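You operate a simulated robot arm through the tools that you are given. There is no shell and no other tool.

You are at the controls of a simulated robot arm. One attempt, no reset.

## Task
Put the short weight on the top of the belt. Put the yellow paper roll on the top of the orange-banded stack away on the middle shelf of the grey rack. Put the green strap coil from the right half of the top shelf of the board rack on the top of the one-layer pallet. Take the lot card from the top of the one-layer pallet and put it in the silver wide pan. Take the blue tin and put it on top of the grey reel. Put the blue-ended block on the bottom shelf of the grey rack. Open the blue box lid. The order is free. Set down upright: short weight, yellow paper roll, blue tin.

It is judged by the outcome, as a careful person would: the job done as asked, and still so three seconds after it is handed in. It fails if anything else is knocked over, pushed out of place, dropped, spilled or broken. Lids that push on must go on centred and level and be pressed home; caps that screw on are set level and turned clockwise until they are tight.

## Robot
A 6-joint arm with a two-finger parallel gripper on a trunk, on a base that moves. Base frame: it is fixed to the floor where the robot stands at the start and does not move with it; the origin is under the middle of the robot, x ahead of it, y to its left, z up. Readings come in m, degrees, newtons and seconds.
With the tool pointing down near the work surface it reaches from about 0.3 to 0.7 m from the robot's upright axis, wherever it stands. Its first joint turns from -166.0 to 166.0 degrees. Places, roughly: blue box lid [-4, -6, 1.2]; blue tin (7x7x8 cm) [-11.7, 5.9, 0.8]; blue-ended block (5x13x5 cm) [-12, 7, 0.5]; bottom shelf of the grey rack [-12, 6.8, 0.1]; green strap coil (8x8x4 cm) [-9, 7.3, 1.5]; grey reel (9x9x6 cm) [-11.5, 6, 0.8]; lot card [-8.75, 6.5, 0.75]; middle shelf of the grey rack [-12, 6.8, 0.9]; short weight [-1.5, -3.25, 0.75]; top of the belt [-4.9, -0.2, 0.4]; top of the one-layer pallet [-8.9, 6.7, 0.6]; wide pan (13x13x3 cm) [-9, 6.5, 0.6]; yellow paper roll (7x7x9 cm) [-9.3, 8.6, 0.4]. Payload 4.1 kg.
The tool frame sits at the grasp point between the pads (the TCP): z along the fingers, y along the line on which they close. The tips reach 0.023 m beyond it. The gripper opens to 0.094 m. The fingers are 0.038 m wide and 0.01 m thick; the gripper's body (0.054 by 0.096 m) begins 0.039 m behind the TCP.
Orientation is that of the tool frame in the base frame, as a unit quaternion [x, y, z, w]. With the fingers straight down and closing along the base's y, the tool's x points along the base's -x, its y along +y and its z along -z.

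## Interface
- The arm moves only by the tool jog_arm. Its arguments are lists of equal length, an entry for each row: "delta_rot": the turn, a rotation vector about the tool's x, y, z in degrees, a list of three; "travel": the shift along the tool's x, y, z in m, a list of three; "jaw": the gripper command, from -1 (shut) to 1 (fully open), values between in proportion. In form: {"delta_rot": [[wx, wy, wz], ...], "travel": [[x, y, z], ...], "jaw": [jaw, ...]}. A call has 1 to 20 rows; each row shifts and turns the commanded pose from where the row before left it, along the tool's axes as they then stand. Rows are played at 5 a second. More than 0.05 m and 8.6 degrees between two rows, or a gripper value outside its range, and nothing of the call is played. A pose out of reach is approached as far as the arm can. The call stops where the force on the tool passes 40 N (or 10 N more than at its start, if that is more) or the arm is blocked; 0.2 s more then pass. Each finger travels about 0.045 m/s and halts on what it meets, pressing with about 42 N; the grip force reading is that of the motor and also rises with nothing between the fingers. The clock runs only during rows and for 0.2 s after the last one: add rows that do not move to give the fingers time. It gives the time, the measured TCP pose, the force on the tool (base axes), the opening and the grip force at its end, in the units of the frame above (readings bear some noise), with the torque about the TCP (base axes, N m) and any sound that the robot's microphone picked up, and new pictures: "show" is both (left out), scene, wrist or none.
- Cameras (640 x 400 px; columns grow to the right, rows downward): "scene" is now at [0.0328, 0.1403, 1.3564]; the picture's right is [-0.19, -0.98, 0.00], its down [-0.60, 0.12, -0.79] and it looks along [0.77, -0.15, -0.61] (base axes); focal length 255 px, centre (320, 200). "wrist" rides on the gripper at [0.087, 0.016, -0.075] in the tool frame; the picture's right is [-0.18, 0.98, 0.00], its down [-0.58, -0.11, -0.81] and it looks along [-0.79, -0.15, 0.59] (tool axes); focal length 243 px, centre (320, 200). There is no depth. A picture from a camera that has moved, and an enlarged one, comes with that camera's place and axes in the base frame and with its lens. The place of the scene camera against the robot may be out by one fixed shift of up to 0.025 m in any direction.
- slide_trunk(by): slides the trunk up (or, below 0, down) by that many m; the arm and the scene camera ride with it, the base frame stays. It gives what a move gives, with no picture.
- steer(legs): drives the robot by 1 to 6 legs, each [ahead, turn to the left] in m and degrees, along the robot's own axes; the way and the turn of a leg run together, so that a leg with both is an arc; at most 1.5 m and 180 degrees a leg. The arm and the cameras ride along, it lands a little off, and it stops where it bumps. It gives what a move gives, and a new picture of the scene camera.
- turn_head(pan, tilt): turns the head with the scene camera to pan (to the left, within 155 degrees either way) and tilt (down, from -29 to 69), counted from straight ahead of the robot. It gives what a move gives, and a new picture of the scene camera.
- close_up(camera, box): a new picture of the part [left, top, right, bottom] of that camera's present view, enlarged. No time passes.
- finish_job(): hands the job in; it is judged then, once.

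Nothing tells you exact positions but the pictures and the camera data. Unless the task says otherwise, let go and move clear before handing in.

The tools are called after "Emit:" as name(argument=value, ...) on one line, values as JSON. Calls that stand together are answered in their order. jog_arm: Moves the arm, as the interface text tells. Its arguments: {"type":"object","properties":{"delta_rot":{"type":"array","items":{"type":"array","items":{"type":"number"}}},"travel":{"type":"array","items":{"type":"array","items":{"type":"number"}}},"jaw":{"type":"array","items":{"type":"number"}},"show":{"type":"string","enum":["both","scene","wrist","none"]}},"required":["delta_rot","travel","jaw"]} The other tools are called the same way: slide_trunk (by) moves the trunk up or down; steer (legs) drives the base; turn_head (pan, tilt) turns the head that bears the scene camera; close_up (camera, box) takes an enlarged picture of a part of a camera's view; finish_job () hands the job in.

At the start:

```text
time: 0.0
ee_pos: [0.4026, 0.1507, 1.0047]
tool_rot: [0.002, 1.0, 0.0, 0.0]
force: [-0.2, -0.2, 0.1]
torque: [-0.02, 0.0, -0.01]
finger_gap: 0.094
grip_force: 0.1
trunk travel left (down, up): [-0.325, 0.265]
robot x, y, heading: [0.001, 0.0014, 0.2]
head pan, tilt (commanded): [-10.8, 37.9]
```

scene: 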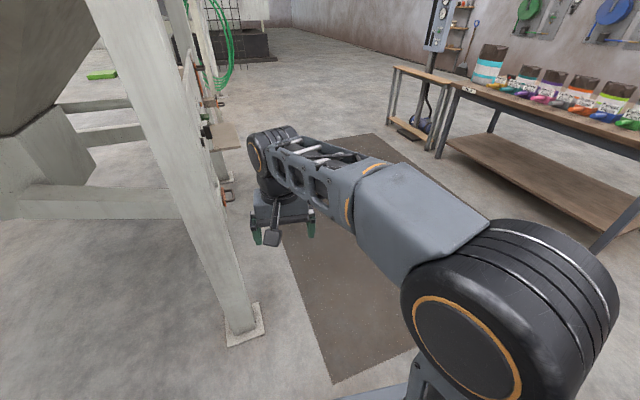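
wrist: 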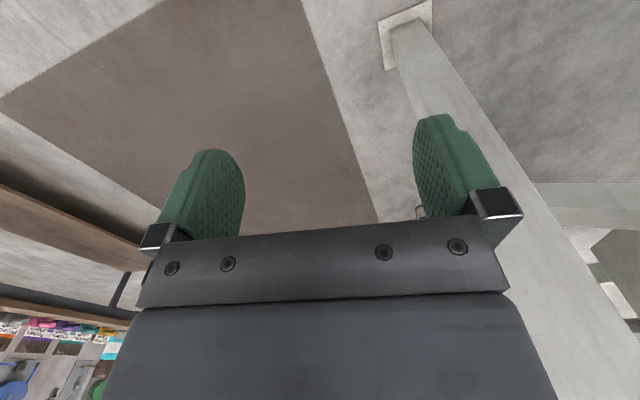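

I see the arm stretched ahead over a mat, with a big frame on the left and a bench on the right. The work is all behind me, so I'll look around with the head first.

Emit:
turn_head(pan=-90, tilt=15)

Emit:
turn_head(pan=-150, tilt=15)

Emit:
turn_head(pan=150, tilt=15)

Emit:
turn_head(pan=90, tilt=15)

```text
time: 1.5
ee_pos: [0.4031, 0.1512, 1.004]
tool_rot: [0.003, 1.0, 0.0, -0.001]
force: [-0.1, 0.1, 0.0]
torque: [-0.02, 0.04, -0.01]
finger_gap: 0.094
grip_force: 0.1
trunk travel left (down, up): [-0.325, 0.265]
robot x, y, heading: [0.0001, -0.003, -0.1]
head pan, tilt (commanded): [-90.0, 15.0]
camera scene: at [-0.052, 0.0631, 1.3929], right [-1.0, 0.0, 0.0], down [0.0, 0.26, -0.97], along [0.0, -0.97, -0.26], focal length 255 px, centre (320, 200)
```

scene: 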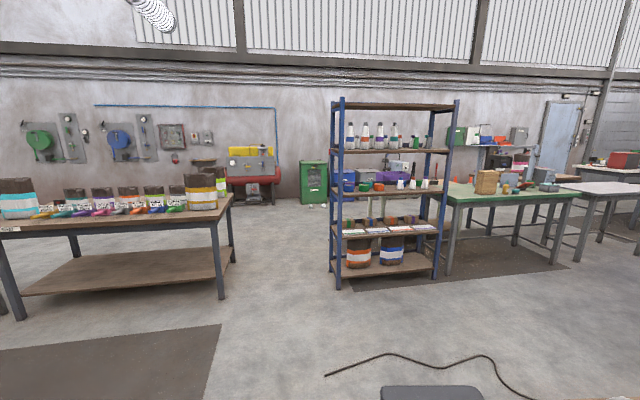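

```text
time: 2.8
ee_pos: [0.4025, 0.1506, 1.0036]
tool_rot: [0.002, 1.0, 0.0, 0.0]
force: [0.1, -0.8, -0.4]
torque: [0.03, -0.01, -0.02]
finger_gap: 0.0941
grip_force: 0.1
trunk travel left (down, up): [-0.325, 0.265]
robot x, y, heading: [0.0008, 0.0037, -0.0]
head pan, tilt (commanded): [-150.0, 15.0]
camera scene: at [-0.1329, 0.1098, 1.3929], right [-0.5, 0.87, 0.0], down [0.22, 0.13, -0.97], along [-0.84, -0.48, -0.26], focal length 255 px, centre (320, 200)
```

scene: 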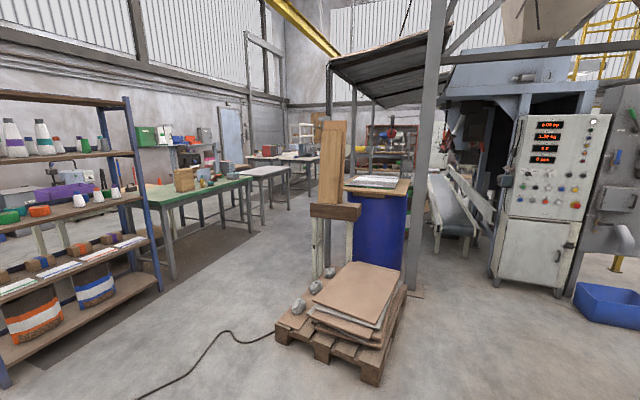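

```text
time: 6.9
ee_pos: [0.4015, 0.1508, 1.005]
tool_rot: [0.003, 1.0, 0.0, 0.0]
force: [0.1, 0.2, 0.5]
torque: [0.03, 0.0, 0.0]
finger_gap: 0.0942
grip_force: 0.0
trunk travel left (down, up): [-0.325, 0.265]
robot x, y, heading: [-0.001, -0.0017, 0.0]
head pan, tilt (commanded): [150.0, 15.0]
camera scene: at [-0.1329, 0.2032, 1.3929], right [0.5, 0.87, 0.0], down [0.22, -0.13, -0.97], along [-0.84, 0.48, -0.26], focal length 255 px, centre (320, 200)
```

scene: 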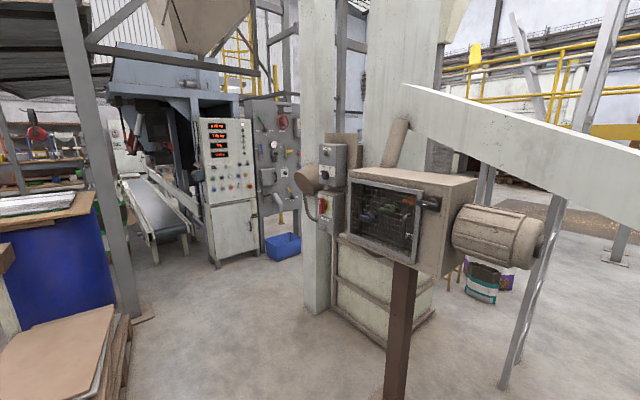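

```text
time: 8.2
ee_pos: [0.4025, 0.15, 1.0034]
tool_rot: [0.003, 1.0, 0.0, 0.0]
force: [0.4, 0.0, -0.1]
torque: [-0.05, 0.0, 0.0]
finger_gap: 0.0939
grip_force: 0.1
trunk travel left (down, up): [-0.325, 0.265]
robot x, y, heading: [-0.003, -0.0027, 0.2]
head pan, tilt (commanded): [90.0, 15.0]
camera scene: at [-0.0521, 0.2499, 1.3929], right [1.0, 0.0, 0.0], down [0.0, -0.26, -0.97], along [0.0, 0.97, -0.26], focal length 255 px, centre (320, 200)
```

scene: 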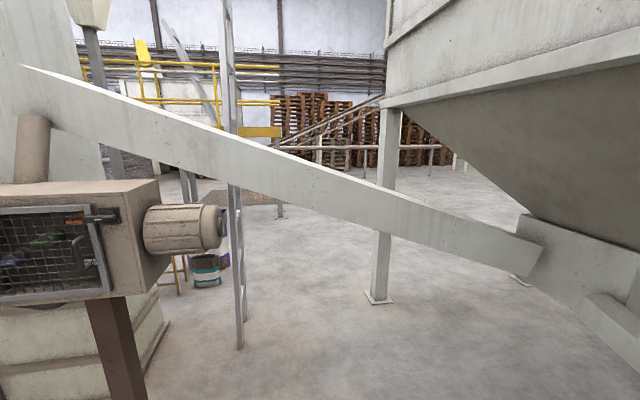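

The targets lie behind me: the blue rack and green table to the right, and the belt machine behind. I'll zoom in to look for the short weight.

Emit:
turn_head(pan=-110, tilt=12)

Emit:
close_up(camera="scene", box=[200, 80, 500, 270])

```text
time: 11.1
ee_pos: [0.4029, 0.1511, 1.0045]
tool_rot: [0.002, 1.0, 0.0, 0.0]
force: [-0.7, -0.7, 0.4]
torque: [-0.01, 0.05, 0.02]
finger_gap: 0.0937
grip_force: 0.1
trunk travel left (down, up): [-0.325, 0.265]
robot x, y, heading: [0.0018, -0.003, 0.1]
head pan, tilt (commanded): [-110.0, 12.0]
camera scene: at [-0.0839, 0.0689, 1.3978], right [-0.94, 0.34, 0.0], down [0.07, 0.2, -0.98], along [-0.33, -0.92, -0.21], focal length 255 px, centre (320, 200)
```

scene: 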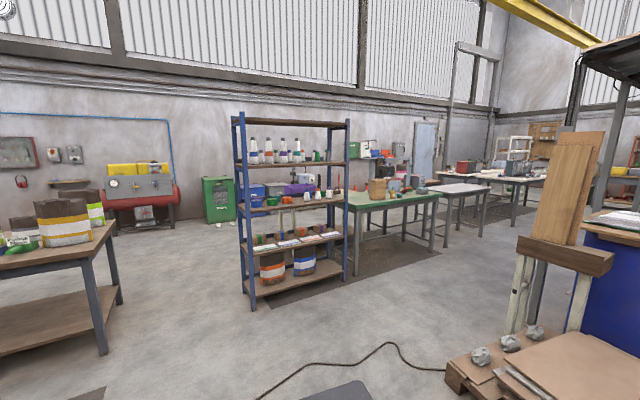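

```text
2.11 times, centred on (350, 175) of scene
camera zoom: at [-0.0839, 0.0689, 1.3978], right [-0.94, 0.34, 0.0], down [0.07, 0.2, -0.98], along [-0.33, -0.92, -0.21], focal length 538 px, centre (257, 253)
```

zoom: 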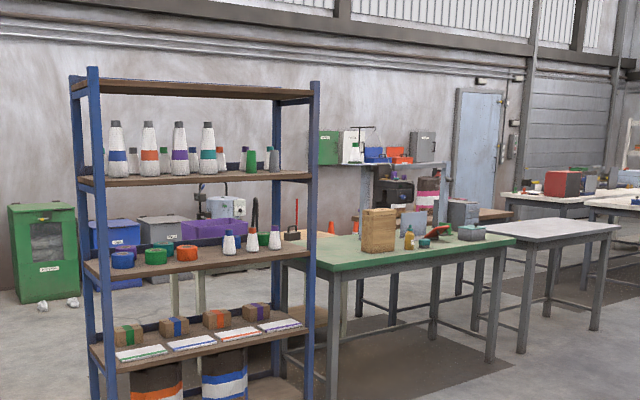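

The weight should be near the left, far end of the green table, hidden behind the blue rack. I'll drive around the cable into the aisle between the pallet and the rack.

Emit:
steer(legs=[[0, -77], [1.4, 0], [0, -95]])

Emit:
turn_head(pan=40, tilt=25)

```text
time: 25.4
ee_pos: [-0.0534, -1.5763, 1.0024]
tool_rot: [0.997, 0.074, 0.0, 0.0]
force: [0.8, -0.6, -0.1]
torque: [-0.01, 0.02, 0.01]
finger_gap: 0.0939
grip_force: 0.0
trunk travel left (down, up): [-0.325, 0.265]
robot x, y, heading: [0.3202, -1.3668, -170.9]
head pan, tilt (commanded): [-110.0, 12.0]
camera scene: at [0.4322, -1.4386, 1.3978], right [0.98, -0.19, 0.0], down [-0.04, -0.2, -0.98], along [0.19, 0.96, -0.21], focal length 255 px, centre (320, 200)
```

scene: 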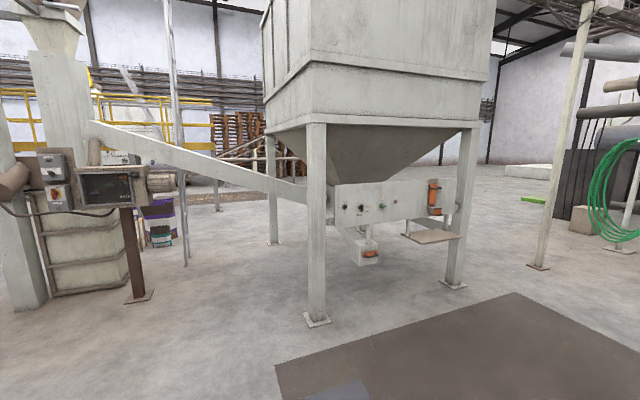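

```text
time: 27.8
ee_pos: [-0.0541, -1.5759, 1.0033]
tool_rot: [0.997, 0.074, 0.001, 0.001]
force: [0.6, -0.6, -0.8]
torque: [0.01, 0.0, 0.01]
finger_gap: 0.0938
grip_force: 0.3
trunk travel left (down, up): [-0.325, 0.265]
robot x, y, heading: [0.3205, -1.3675, -171.1]
head pan, tilt (commanded): [40.0, 25.0]
camera scene: at [0.3533, -1.5993, 1.3767], right [-0.75, 0.66, 0.0], down [0.28, 0.32, -0.91], along [-0.6, -0.68, -0.42], focal length 255 px, centre (320, 200)
```

scene: 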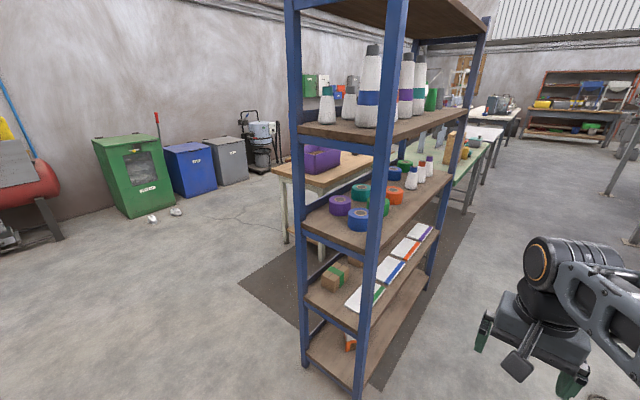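

The weight looks to be on the wooden bench behind the blue rack, beside the purple bin. I'll drive around the left end of the rack for a clear view.

Emit:
steer(legs=[[0, 81], [1.6, 0]])

Emit:
turn_head(pan=-80, tilt=20)

```text
refused: 1.6 is not a number from -1.5 to 1.5
```

```text
time: 29.8
ee_pos: [-0.0534, -1.5765, 1.0034]
tool_rot: [0.997, 0.074, 0.0, 0.0]
force: [0.0, 0.1, -0.2]
torque: [-0.01, 0.0, -0.01]
finger_gap: 0.0942
grip_force: 0.1
trunk travel left (down, up): [-0.325, 0.265]
robot x, y, heading: [0.3196, -1.3659, -171.4]
head pan, tilt (commanded): [-80.0, 20.0]
camera scene: at [0.384, -1.4419, 1.3847], right [0.95, 0.32, 0.0], down [0.11, -0.32, -0.94], along [-0.3, 0.89, -0.34], focal length 255 px, centre (320, 200)
```

scene: 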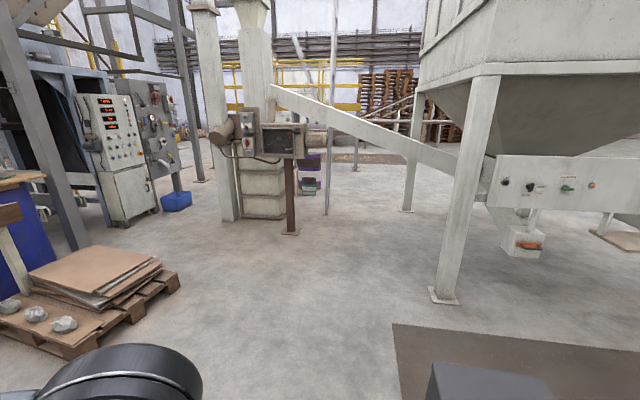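

The drive was refused because one leg was too long. I'll send it again in shorter legs.

Emit:
steer(legs=[[0, 81], [1.4, 0]])

```text
time: 40.3
ee_pos: [0.4609, -3.1827, 1.0044]
tool_rot: [0.711, 0.703, 0.0, -0.001]
force: [0.0, -0.1, 0.4]
torque: [0.0, 0.02, -0.04]
finger_gap: 0.0942
grip_force: 0.1
trunk travel left (down, up): [-0.325, 0.265]
robot x, y, heading: [0.3133, -2.7749, -90.5]
head pan, tilt (commanded): [-80.0, 20.0]
camera scene: at [0.3954, -2.7445, 1.3847], right [-0.17, 0.99, 0.0], down [0.34, 0.06, -0.94], along [-0.93, -0.16, -0.34], focal length 255 px, centre (320, 200)
```

scene: 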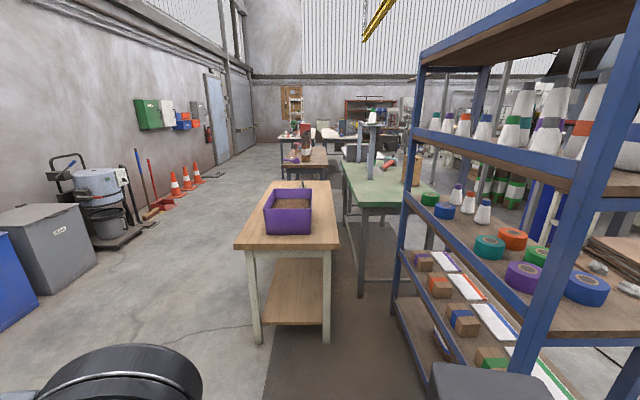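

Emit:
close_up(camera="scene", box=[230, 90, 470, 250])

```text
2.50 times, centred on (350, 170) of scene
camera zoom: at [0.3954, -2.7445, 1.3847], right [-0.17, 0.99, 0.0], down [0.34, 0.06, -0.94], along [-0.93, -0.16, -0.34], focal length 638 px, centre (245, 275)
```

zoom: 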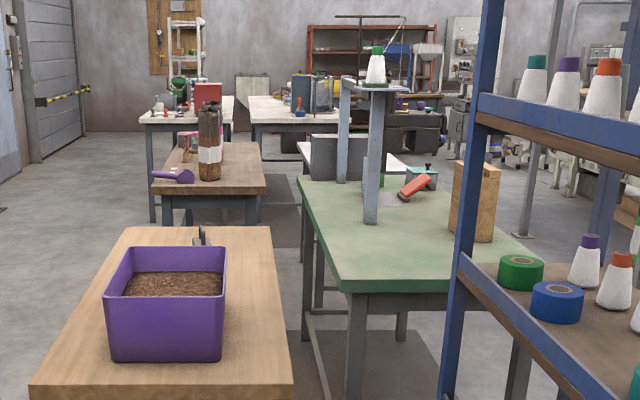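

The grey thing just behind the purple tub on the wooden bench fits the weight's place. I'll look down to judge how far the base sticks out before coming in from the wall side.

Emit:
turn_head(pan=-60, tilt=69)

Emit:
turn_head(pan=45, tilt=69)

```text
time: 41.5
ee_pos: [0.4606, -3.1802, 1.0047]
tool_rot: [0.711, 0.703, 0.0, 0.0]
force: [0.5, 0.5, -0.3]
torque: [0.0, 0.0, 0.01]
finger_gap: 0.0943
grip_force: 0.0
trunk travel left (down, up): [-0.325, 0.265]
robot x, y, heading: [0.3147, -2.7795, -90.6]
head pan, tilt (commanded): [-60.0, 68.8]
camera scene: at [0.4385, -2.7567, 1.3173], right [-0.49, 0.87, 0.0], down [0.81, 0.46, -0.36], along [-0.32, -0.18, -0.93], focal length 255 px, centre (320, 200)
```

scene: 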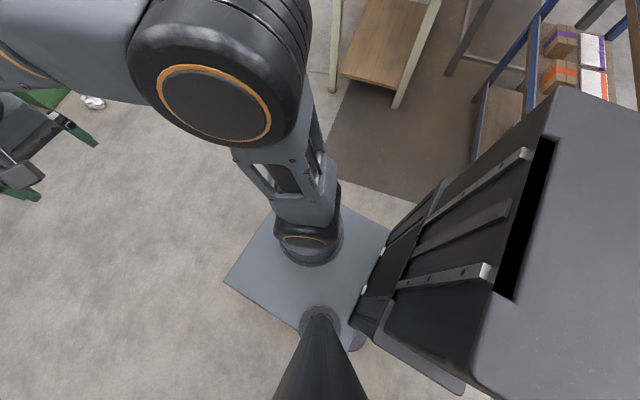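

```text
time: 43.3
ee_pos: [0.4599, -3.1818, 1.0029]
tool_rot: [0.712, 0.703, 0.0, 0.0]
force: [0.1, -0.1, -0.9]
torque: [-0.01, 0.02, 0.0]
finger_gap: 0.0939
grip_force: 0.0
trunk travel left (down, up): [-0.325, 0.265]
robot x, y, heading: [0.3137, -2.7776, -90.6]
head pan, tilt (commanded): [45.0, 68.8]
camera scene: at [0.5264, -2.7688, 1.3172], right [-0.71, -0.7, 0.0], down [-0.65, 0.66, -0.36], along [0.25, -0.26, -0.93], focal length 255 px, centre (320, 200)
```

scene: 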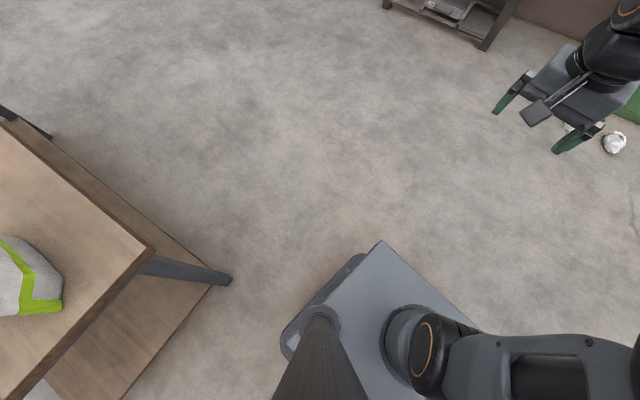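

The base is roughly half a metre square, and the wall-side aisle by the bench looks clear. I'll drive around and face the bench from the wall side.

Emit:
steer(legs=[[1.32, 0], [0, -89], [1.0, 0], [0.75, 0], [0, -91]])

Emit:
turn_head(pan=-10, tilt=35)

```text
time: 66.0
ee_pos: [-1.6045, -3.7392, 1.0048]
tool_rot: [0.707, -0.707, 0.0, 0.0]
force: [-0.2, -0.6, 1.3]
torque: [0.03, -0.03, -0.03]
finger_gap: 0.0938
grip_force: 0.0
trunk travel left (down, up): [-0.325, 0.265]
robot x, y, heading: [-1.4526, -4.1386, 90.1]
head pan, tilt (commanded): [45.0, 68.8]
camera scene: at [-1.6507, -4.1717, 1.3172], right [0.7, 0.71, 0.0], down [0.66, -0.66, -0.36], along [-0.26, 0.26, -0.93], focal length 255 px, centre (320, 200)
```

scene: 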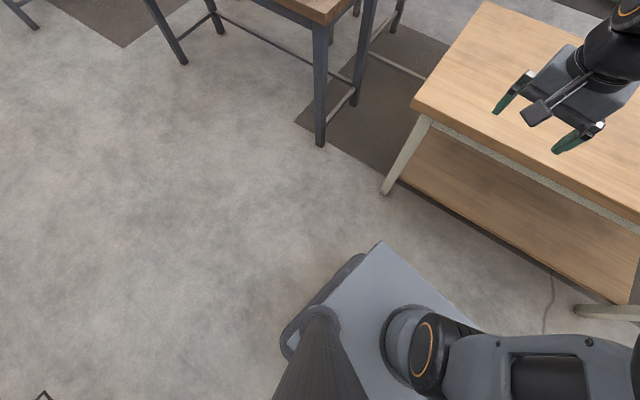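

```text
time: 67.3
ee_pos: [-1.6061, -3.7386, 1.0042]
tool_rot: [-0.706, 0.708, 0.0, 0.0]
force: [-0.7, 0.0, 0.6]
torque: [0.0, -0.02, 0.03]
finger_gap: 0.0942
grip_force: 0.1
trunk travel left (down, up): [-0.325, 0.265]
robot x, y, heading: [-1.4526, -4.14, 90.1]
head pan, tilt (commanded): [-10.0, 35.0]
camera scene: at [-1.5961, -4.1243, 1.3608], right [0.99, -0.17, 0.0], down [-0.1, -0.57, -0.82], along [0.14, 0.81, -0.57], focal length 255 px, centre (320, 200)
```

scene: 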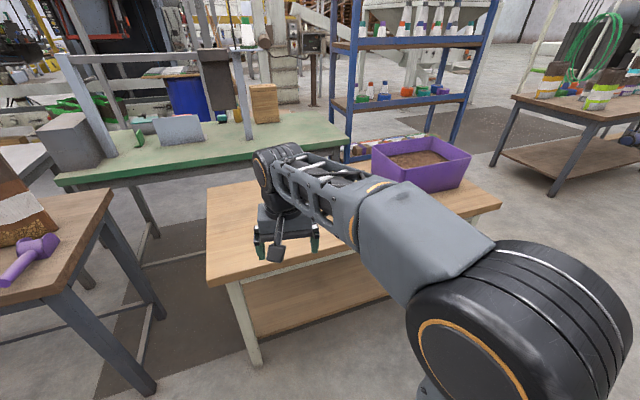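

I've reached the wall side of the bench, but the arm hides the weight. I'll check what the wrist camera sees.

Emit:
jog_arm(delta_rot=[[0, 0, 0], [0, 0, 0], [0, 0, 0], [0, 0, 0]], travel=[[0, 0.0, -0.03], [0, 0.04, -0.03], [0, 0.04, -0.03], [0, 0.04, 0]], jaw=[1, 1, 1, 1])

```text
time: 68.3
ee_pos: [-1.7262, -3.7381, 1.0939]
tool_rot: [-0.706, 0.708, -0.001, 0.0]
force: [-0.1, -0.7, -0.5]
torque: [-0.02, 0.05, -0.03]
finger_gap: 0.0938
grip_force: 0.1
trunk travel left (down, up): [-0.325, 0.265]
robot x, y, heading: [-1.4513, -4.1416, 90.3]
head pan, tilt (commanded): [-10.0, 35.0]
camera scene: at [-1.596, -4.1244, 1.3609], right [0.99, -0.17, 0.0], down [-0.1, -0.57, -0.82], along [0.14, 0.81, -0.57], focal length 255 px, centre (320, 200)
camera wrist: at [-1.7434, -3.8248, 1.1687], right [-0.98, 0.19, 0.0], down [0.11, 0.58, 0.81], along [0.15, 0.79, -0.59], focal length 243 px, centre (320, 200)
```

scene: 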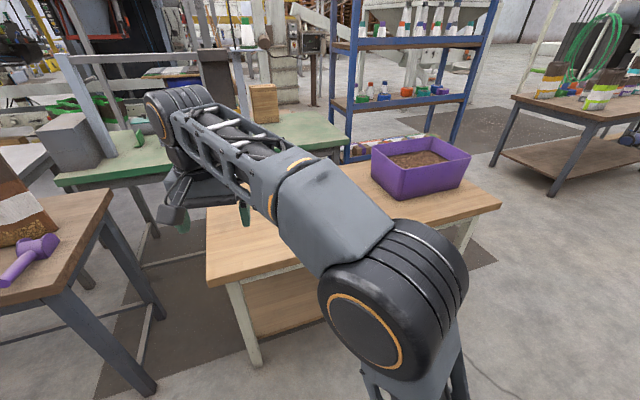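
wrist: 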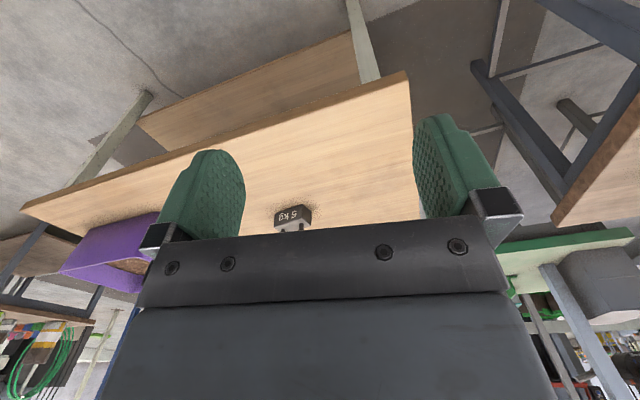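

The weight shows up in the wrist view and carries a label. I'll zoom in on it.

Emit:
close_up(camera="wrist", box=[240, 180, 360, 255])

Emit:
jog_arm(delta_rot=[[0, 0, 0], [0, 0, 0], [0, 0, 0], [0, 0, 0]], travel=[[0.03, -0.04, -0.0], [0.04, -0.04, -0.03], [0.04, -0.04, -0.03], [0, -0.04, 0]], jaw=[1, 1, 1, 1])

```text
5.33 times, centred on (300, 218) of wrist
camera zoom: at [-1.7434, -3.8248, 1.1687], right [-0.98, 0.19, 0.0], down [0.11, 0.58, 0.81], along [0.15, 0.79, -0.59], focal length 1294 px, centre (427, 107)
```

zoom: 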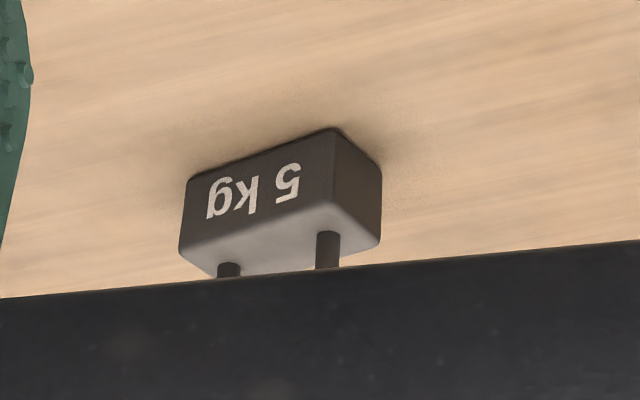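

```text
refused: row 2 steps farther than a row can; nothing moved
```

It's a 5 kg block with a bar handle, at about (-1.54, -3.22). It's 0.9 m away, so I'll turn square to the bench and move closer.

Emit:
steer(legs=[[0, 10], [0.24, 0]])

Emit:
turn_head(pan=-60, tilt=60)

Emit:
turn_head(pan=30, tilt=69)

```text
time: 70.7
ee_pos: [-1.8341, -3.5539, 1.0936]
tool_rot: [0.765, -0.644, 0.0, 0.0]
force: [0.6, 0.1, -0.1]
torque: [0.03, 0.01, 0.01]
finger_gap: 0.0938
grip_force: 0.0
trunk travel left (down, up): [-0.325, 0.265]
robot x, y, heading: [-1.4951, -3.9051, 100.2]
head pan, tilt (commanded): [-10.0, 35.0]
camera scene: at [-1.6406, -3.9143, 1.3609], right [1.0, 0.0, 0.0], down [0.0, -0.57, -0.82], along [0.0, 0.82, -0.57], focal length 255 px, centre (320, 200)
```

scene: 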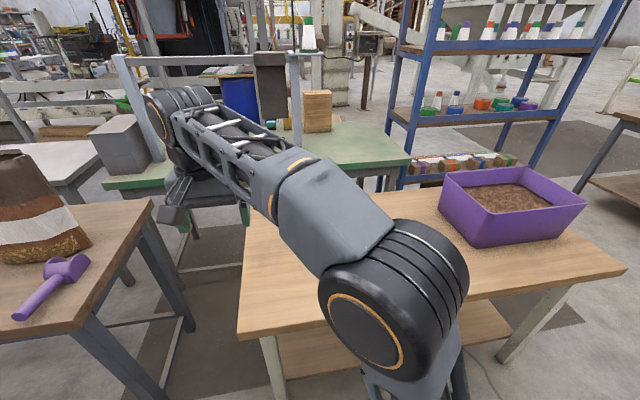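

```text
time: 71.9
ee_pos: [-1.8337, -3.5538, 1.0926]
tool_rot: [0.765, -0.645, -0.001, 0.001]
force: [0.7, -0.4, -0.2]
torque: [-0.06, -0.01, 0.01]
finger_gap: 0.0937
grip_force: 0.1
trunk travel left (down, up): [-0.325, 0.265]
robot x, y, heading: [-1.4975, -3.9077, 100.2]
head pan, tilt (commanded): [-60.0, 60.0]
camera scene: at [-1.5895, -3.9593, 1.3266], right [0.64, -0.76, 0.0], down [-0.66, -0.56, -0.5], along [0.38, 0.32, -0.87], focal length 255 px, centre (320, 200)
```

scene: 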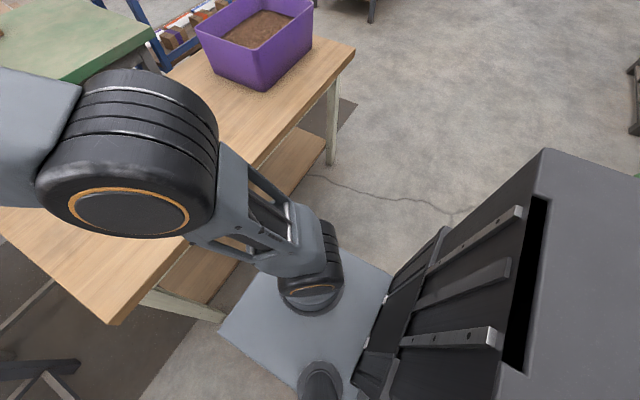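

```text
time: 73.6
ee_pos: [-1.8343, -3.5532, 1.0946]
tool_rot: [0.765, -0.644, 0.0, 0.0]
force: [-0.2, -0.1, 0.1]
torque: [-0.03, -0.01, -0.01]
finger_gap: 0.0938
grip_force: 0.0
trunk travel left (down, up): [-0.325, 0.265]
robot x, y, heading: [-1.496, -3.904, 100.4]
head pan, tilt (commanded): [30.0, 68.8]
camera scene: at [-1.6765, -3.9595, 1.3172], right [0.77, 0.64, 0.0], down [0.6, -0.71, -0.36], along [-0.23, 0.28, -0.93], focal length 255 px, centre (320, 200)
```

scene: 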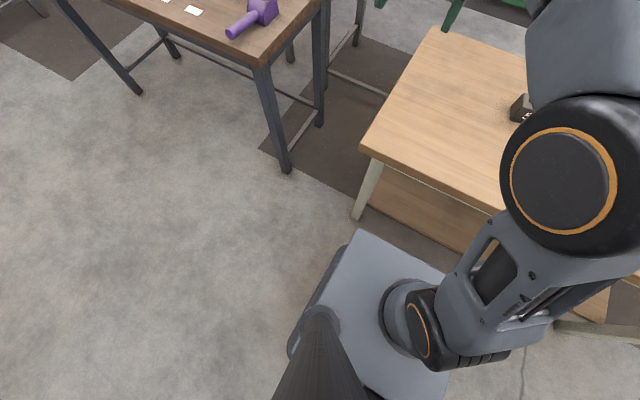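

The weight shows at the edge of the arm in this view, about 0.68 m from the robot axis. I'll swing the arm across until it is behind the weight and look again.

Emit:
jog_arm(delta_rot=[[0, 0, 0], [0, 0, 0], [0, 0, 0], [0, 0, 0], [0, 0, 0], [0, 0, 0], [0, 0, 0], [0, 0, 0]], travel=[[0, -0.045, 0], [0, -0.045, 0], [-0.02, -0.045, 0], [-0.02, -0.045, 0], [-0.02, -0.045, 0], [-0.02, -0.045, 0], [0, -0.045, 0.02], [0, -0.03, 0.03]], jaw=[1, 1, 1, 1, 1, 1, 1, 1])

```text
time: 75.4
ee_pos: [-1.506, -3.4167, 1.0444]
tool_rot: [0.766, -0.643, 0.0, 0.0]
force: [-0.2, -0.3, 0.5]
torque: [0.02, -0.04, -0.02]
finger_gap: 0.094
grip_force: 0.1
trunk travel left (down, up): [-0.325, 0.265]
robot x, y, heading: [-1.4994, -3.9035, 100.3]
head pan, tilt (commanded): [30.0, 68.8]
camera scene: at [-1.6764, -3.9595, 1.3172], right [0.76, 0.64, 0.0], down [0.6, -0.71, -0.36], along [-0.23, 0.28, -0.93], focal length 255 px, centre (320, 200)
camera wrist: at [-1.5081, -3.5053, 1.1185], right [-1.0, 0.01, 0.0], down [0.01, 0.59, 0.81], along [0.01, 0.81, -0.59], focal length 243 px, centre (320, 200)
```

scene: 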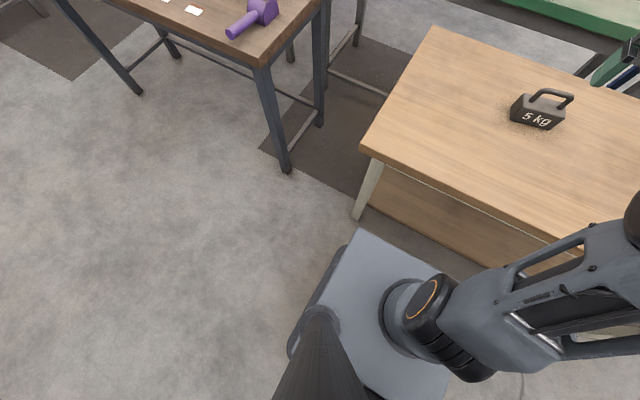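
wrist: 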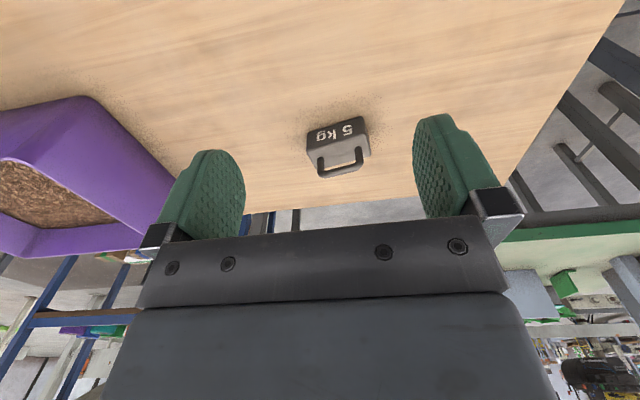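

Emit:
close_up(camera="wrist", box=[290, 105, 390, 185])

Emit:
close_up(camera="scene", box=[490, 70, 600, 145])

```text
5.00 times, centred on (340, 145) of wrist
camera zoom: at [-1.5081, -3.5053, 1.1185], right [-1.0, 0.01, 0.0], down [0.01, 0.59, 0.81], along [0.01, 0.81, -0.59], focal length 1213 px, centre (220, 475)
```

zoom: 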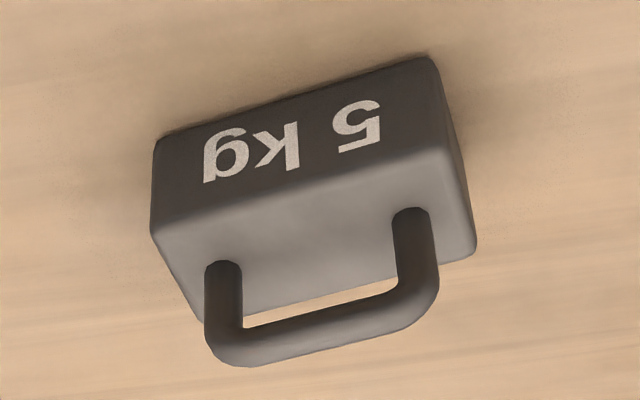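

```text
5.33 times, centred on (545, 108) of scene
camera zoom: at [-1.6764, -3.9595, 1.3172], right [0.76, 0.64, 0.0], down [0.6, -0.71, -0.36], along [-0.23, 0.28, -0.93], focal length 1362 px, centre (-880, 693)
```

zoom: 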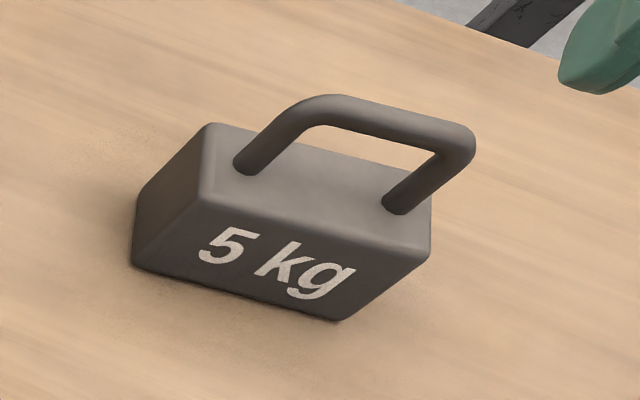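

The bar handle is at about (-1.54, -3.20, 0.835), lying at roughly 19° to x, so the gripper must turn about 80° to close across it. I'll creep 5 cm closer and make that turn above the weight.

Emit:
steer(legs=[[0.05, 0]])

Emit:
jog_arm(delta_rot=[[0, 0, 8.1], [0, 0, 8.1], [0, 0, 8.1], [0, 0, 8.1], [0, 0, 8.1], [0, 0, 8.1], [0, 0, 8.1], [0, 0, 8.1], [0, 0, 8.1], [0, 0, 8.1], [0, 0, 0]], travel=[[0, 0, 0], [0, 0, 0], [0, 0, 0], [0, 0, 0], [0, 0, 0], [0, 0, 0], [0, 0, 0], [0, 0, 0], [0, 0, 0], [0, 0, 0], [0, 0, 0]], jaw=[1, 1, 1, 1, 1, 1, 1, 1, 1, 1, 1])

```text
time: 76.3
ee_pos: [-1.5163, -3.3671, 1.0429]
tool_rot: [0.766, -0.643, 0.0, 0.0]
force: [0.4, -0.6, 0.3]
torque: [0.04, 0.0, -0.05]
finger_gap: 0.0941
grip_force: 0.1
trunk travel left (down, up): [-0.325, 0.265]
robot x, y, heading: [-1.5025, -3.8556, 100.2]
head pan, tilt (commanded): [30.0, 68.8]
camera scene: at [-1.6852, -3.9098, 1.3172], right [0.76, 0.64, 0.0], down [0.6, -0.71, -0.36], along [-0.23, 0.28, -0.93], focal length 255 px, centre (320, 200)
```

scene: 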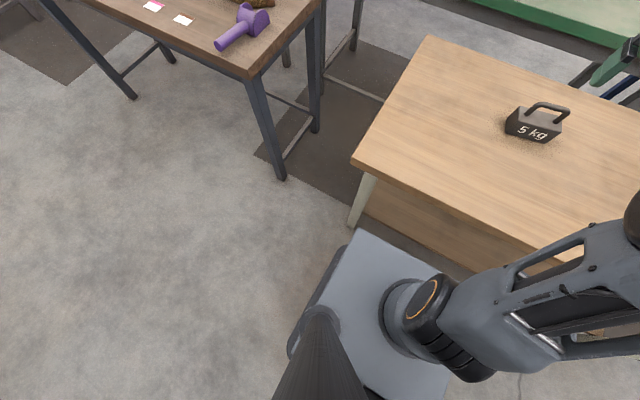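

```text
time: 78.7
ee_pos: [-1.5167, -3.3673, 1.0443]
tool_rot: [-0.163, 0.987, 0.001, 0.0]
force: [-1.0, 0.5, 0.3]
torque: [0.03, -0.01, -0.02]
finger_gap: 0.0941
grip_force: 0.1
trunk travel left (down, up): [-0.325, 0.265]
robot x, y, heading: [-1.5034, -3.8571, 100.0]
head pan, tilt (commanded): [30.0, 68.8]
camera scene: at [-1.6853, -3.9098, 1.3172], right [0.76, 0.64, 0.0], down [0.6, -0.71, -0.36], along [-0.23, 0.28, -0.93], focal length 255 px, centre (320, 200)
camera wrist: at [-1.6038, -3.3799, 1.1187], right [-0.14, 0.99, 0.0], down [0.59, 0.08, 0.81], along [0.8, 0.11, -0.59], focal length 243 px, centre (320, 200)
```

scene: 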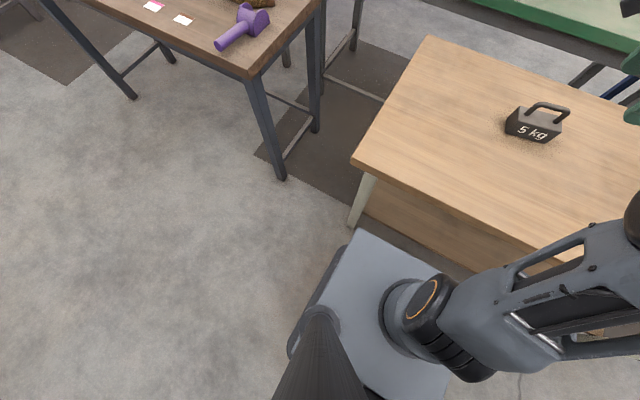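
wrist: 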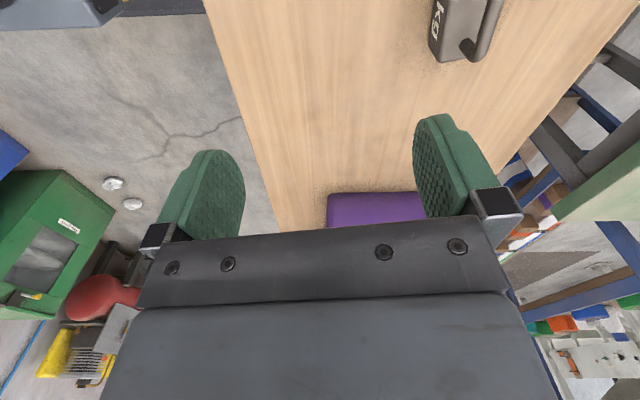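

The tool now closes across the handle. I'll move over the weight, still high, and check the alignment.

Emit:
jog_arm(delta_rot=[[0, 0, 0], [0, 0, 0], [0, 0, 0], [0, 0, 0], [0, 0, 0]], travel=[[-0.008, 0.04, 0], [-0.008, 0.04, 0], [-0.008, 0.04, 0], [-0.008, 0.04, 0], [0, 0.007, 0.03]], jaw=[1, 1, 1, 1, 1])

```text
time: 79.9
ee_pos: [-1.5388, -3.2177, 1.0022]
tool_rot: [-0.164, 0.986, -0.001, 0.001]
force: [0.6, 0.8, 0.8]
torque: [-0.02, 0.01, -0.02]
finger_gap: 0.0942
grip_force: 0.0
out of reach, approached as far as the arm can: row 4
trunk travel left (down, up): [-0.325, 0.265]
robot x, y, heading: [-1.5031, -3.8541, 100.3]
head pan, tilt (commanded): [30.0, 68.8]
camera scene: at [-1.6853, -3.9094, 1.3172], right [0.76, 0.64, 0.0], down [0.6, -0.71, -0.36], along [-0.23, 0.28, -0.93], focal length 255 px, centre (320, 200)
camera wrist: at [-1.6267, -3.2305, 1.0771], right [-0.14, 0.99, 0.0], down [0.59, 0.09, 0.81], along [0.8, 0.11, -0.59], focal length 243 px, centre (320, 200)
```

scene: 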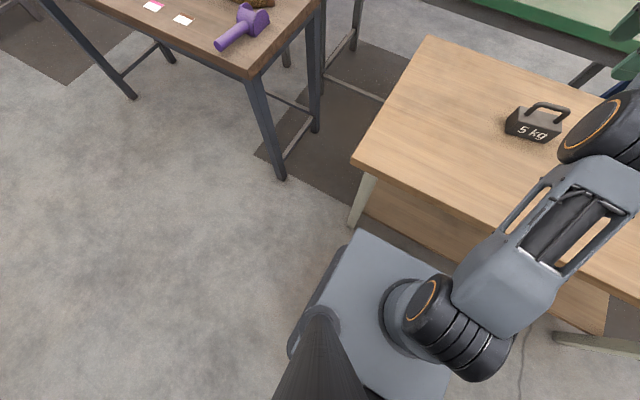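
wrist: 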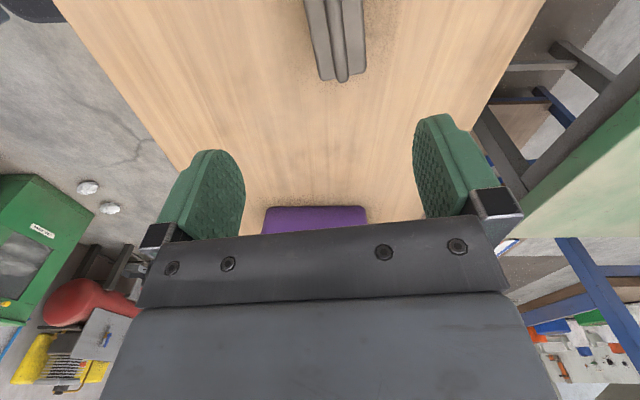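

The gripper is nearly over the handle, with the bar about 1.5 cm off toward the far side. I'll zoom in to measure it.

Emit:
close_up(camera="wrist", box=[260, 0, 420, 100])

```text
4.00 times, centred on (340, 50) of wrist
camera zoom: at [-1.6267, -3.2305, 1.0771], right [-0.14, 0.99, 0.0], down [0.59, 0.09, 0.81], along [0.8, 0.11, -0.59], focal length 970 px, centre (240, 800)
```

zoom: 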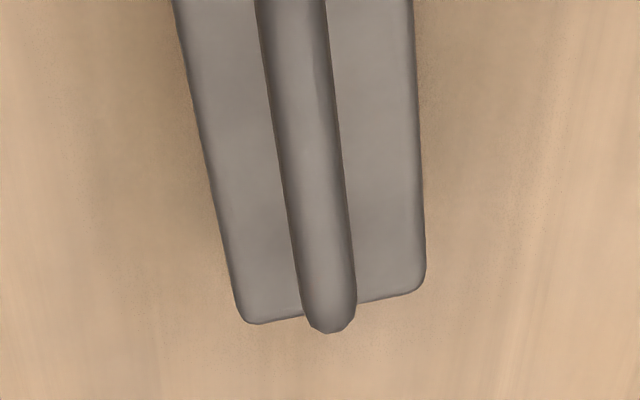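

The bar is parallel to the tool but 1.5 cm off in tool y. I'll correct that while lowering partway.

Emit:
jog_arm(delta_rot=[[0, 0, 0], [0, 0, 0], [0, 0, 0], [0, 0, 0]], travel=[[0, 0, 0.035], [0, 0, 0.035], [0.004, 0.01, 0.0], [0, 0.005, 0.0]], jaw=[1, 1, 1, 1], show="wrist")

```text
time: 80.9
ee_pos: [-1.5477, -3.2049, 0.9323]
tool_rot: [-0.164, 0.986, 0.0, 0.0]
force: [-0.4, -0.7, -0.1]
torque: [0.0, 0.01, 0.01]
finger_gap: 0.094
grip_force: 0.0
trunk travel left (down, up): [-0.325, 0.265]
robot x, y, heading: [-1.5049, -3.8568, 100.4]
head pan, tilt (commanded): [30.0, 68.8]
camera wrist: at [-1.6352, -3.2183, 1.0076], right [-0.14, 0.99, 0.0], down [0.59, 0.09, 0.81], along [0.8, 0.12, -0.59], focal length 243 px, centre (320, 200)
```

wrist: 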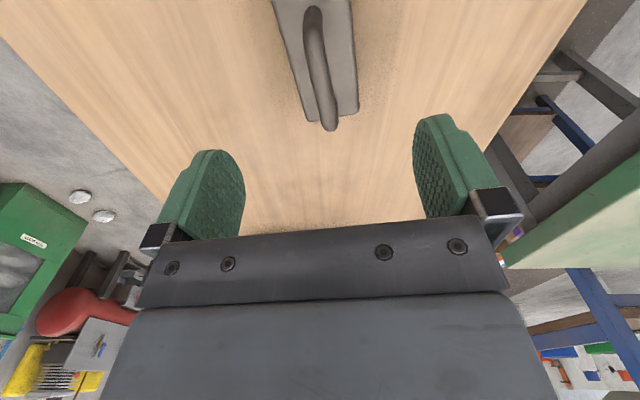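

The bar now sits between the fingers and centred. I'll descend to it.

Emit:
jog_arm(delta_rot=[[0, 0, 0], [0, 0, 0], [0, 0, 0]], travel=[[0, 0.001, 0.03], [0, 0, 0.03], [0, 0, 0.025]], jaw=[1, 1, 1], show="both")

```text
time: 81.7
ee_pos: [-1.5481, -3.2044, 0.8476]
tool_rot: [-0.164, 0.986, 0.0, 0.0]
force: [-0.2, 0.5, 0.7]
torque: [0.01, -0.02, 0.03]
finger_gap: 0.0939
grip_force: 0.0
trunk travel left (down, up): [-0.325, 0.265]
robot x, y, heading: [-1.5075, -3.8546, 100.0]
head pan, tilt (commanded): [30.0, 68.8]
camera scene: at [-1.6853, -3.9097, 1.3172], right [0.76, 0.64, 0.0], down [0.6, -0.71, -0.36], along [-0.23, 0.28, -0.93], focal length 255 px, centre (320, 200)
camera wrist: at [-1.6353, -3.2173, 0.9225], right [-0.14, 0.99, 0.0], down [0.59, 0.08, 0.81], along [0.8, 0.12, -0.59], focal length 243 px, centre (320, 200)
```

scene: 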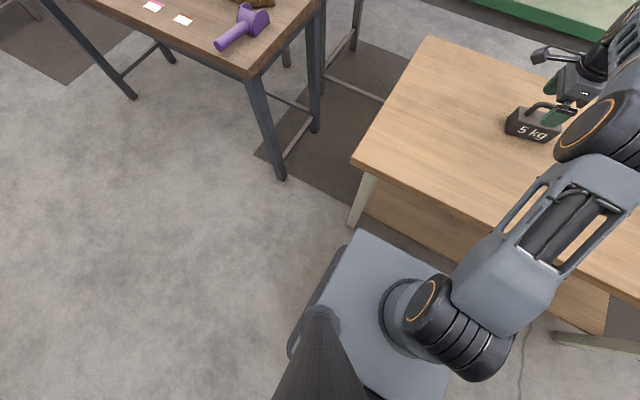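
wrist: 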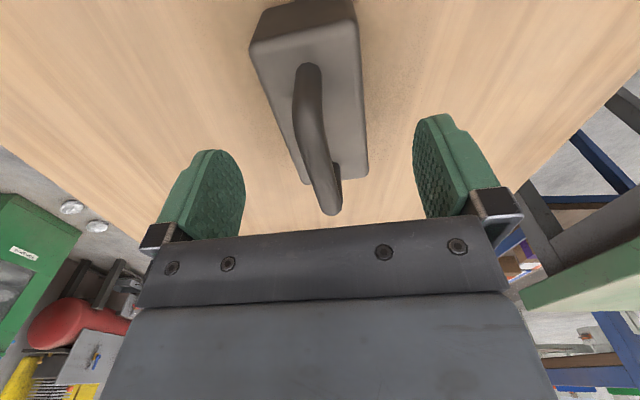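

The handle is between the fingers. I'll zoom in to settle its height before closing.

Emit:
close_up(camera="wrist", box=[200, 0, 440, 240])

Emit:
close_up(camera="scene", box=[490, 30, 640, 150])

```text
1.67 times, centred on (320, 120) of wrist
camera zoom: at [-1.6353, -3.2173, 0.9225], right [-0.14, 0.99, 0.0], down [0.59, 0.08, 0.81], along [0.8, 0.12, -0.59], focal length 404 px, centre (320, 333)
```

zoom: 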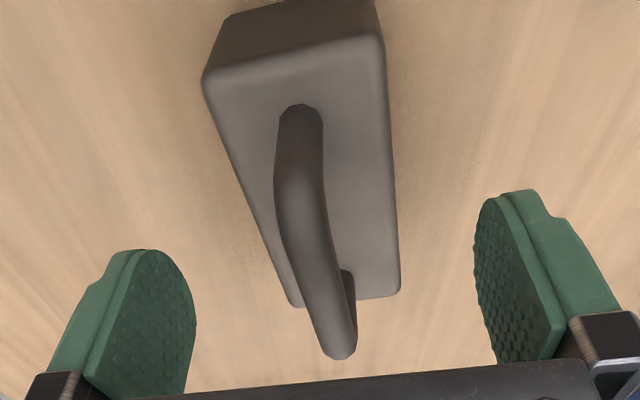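

```text
3.33 times, centred on (565, 90) of scene
camera zoom: at [-1.6853, -3.9097, 1.3172], right [0.76, 0.64, 0.0], down [0.6, -0.71, -0.36], along [-0.23, 0.28, -0.93], focal length 851 px, centre (-497, 567)
```

zoom: 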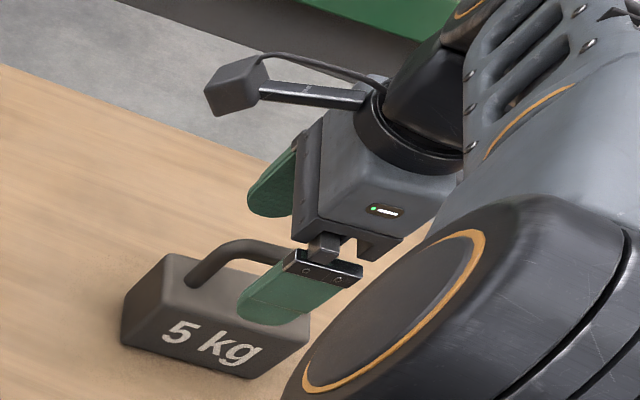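

The block's top is at about z 0.79 and the bar at 0.83, and the block's centre is 1 cm further along the bar than the TCP. I'll correct that, go down a little, and close.

Emit:
jog_arm(delta_rot=[[0, 0, 0], [0, 0, 0], [0, 0, 0], [0, 0, 0], [0, 0, 0], [0, 0, 0], [0, 0, 0]], travel=[[-0.009, 0, 0], [0, 0, 0.015], [0, 0, 0], [0, 0, 0], [0, 0, 0], [0, 0, 0], [0, 0, 0]], jaw=[1, 1, 0.2, -0.6, -1, -1, -1], show="both")

```text
time: 83.3
ee_pos: [-1.541, -3.2011, 0.832]
tool_rot: [-0.164, 0.986, 0.0, 0.0]
force: [-0.1, 0.3, -0.2]
torque: [0.01, 0.06, 0.14]
finger_gap: 0.0138
grip_force: 29.1
trunk travel left (down, up): [-0.325, 0.265]
robot x, y, heading: [-1.5053, -3.8559, 100.3]
head pan, tilt (commanded): [30.0, 68.8]
camera scene: at [-1.6852, -3.9098, 1.3172], right [0.76, 0.64, 0.0], down [0.6, -0.71, -0.36], along [-0.23, 0.28, -0.93], focal length 255 px, centre (320, 200)
camera wrist: at [-1.6271, -3.2144, 0.9076], right [-0.14, 0.99, 0.0], down [0.59, 0.09, 0.81], along [0.8, 0.12, -0.59], focal length 243 px, centre (320, 200)
```

scene: 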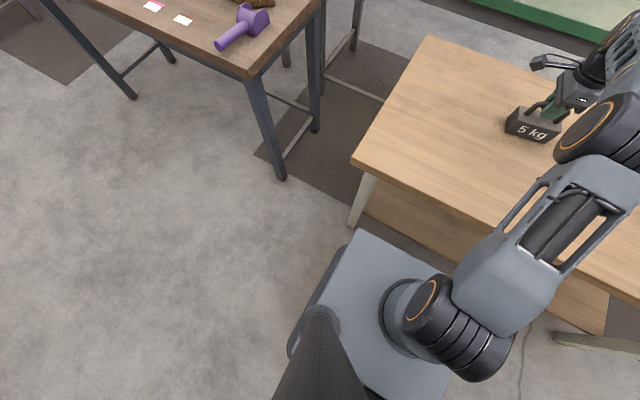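
wrist: 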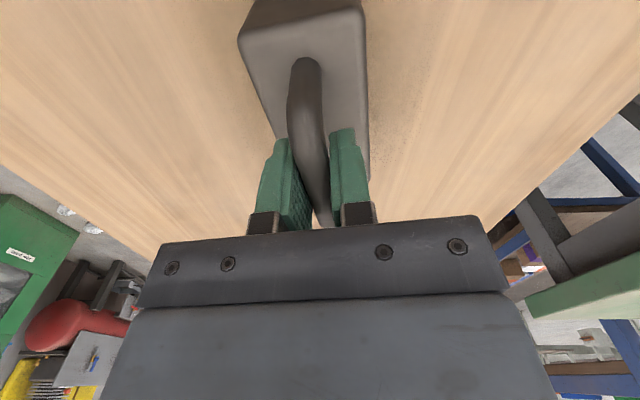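

The gripper holds the bar at a 14 mm gap. I'll let the grip build, then lift slowly and read the weight.

Emit:
jog_arm(delta_rot=[[0, 0, 0], [0, 0, 0], [0, 0, 0], [0, 0, 0], [0, 0, 0]], travel=[[0, 0, 0], [0, 0, 0], [0, 0, -0.006], [0, 0, -0.01], [0, 0, -0.012]], jaw=[-1, -1, -1, -1, -1], show="both")

```text
time: 84.5
ee_pos: [-1.5406, -3.2008, 0.8604]
tool_rot: [-0.164, 0.986, -0.001, 0.0]
force: [-0.2, 0.3, -5.6]
torque: [0.02, 0.0, -0.03]
finger_gap: 0.0134
grip_force: 42.0
trunk travel left (down, up): [-0.325, 0.265]
robot x, y, heading: [-1.5017, -3.8531, 100.0]
head pan, tilt (commanded): [30.0, 68.8]
camera scene: at [-1.6853, -3.9091, 1.3172], right [0.76, 0.64, 0.0], down [0.6, -0.71, -0.36], along [-0.23, 0.28, -0.93], focal length 255 px, centre (320, 200)
camera wrist: at [-1.6274, -3.2139, 0.9349], right [-0.14, 0.99, 0.0], down [0.59, 0.09, 0.81], along [0.8, 0.11, -0.59], focal length 243 px, centre (320, 200)
```

scene: 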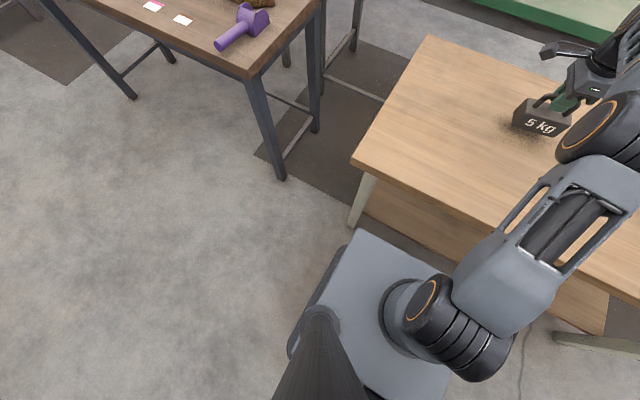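
wrist: 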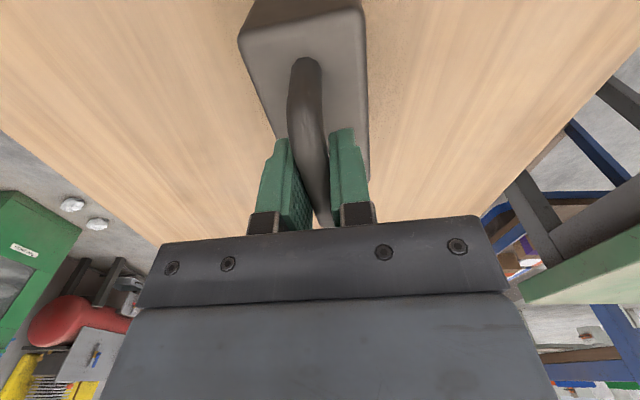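

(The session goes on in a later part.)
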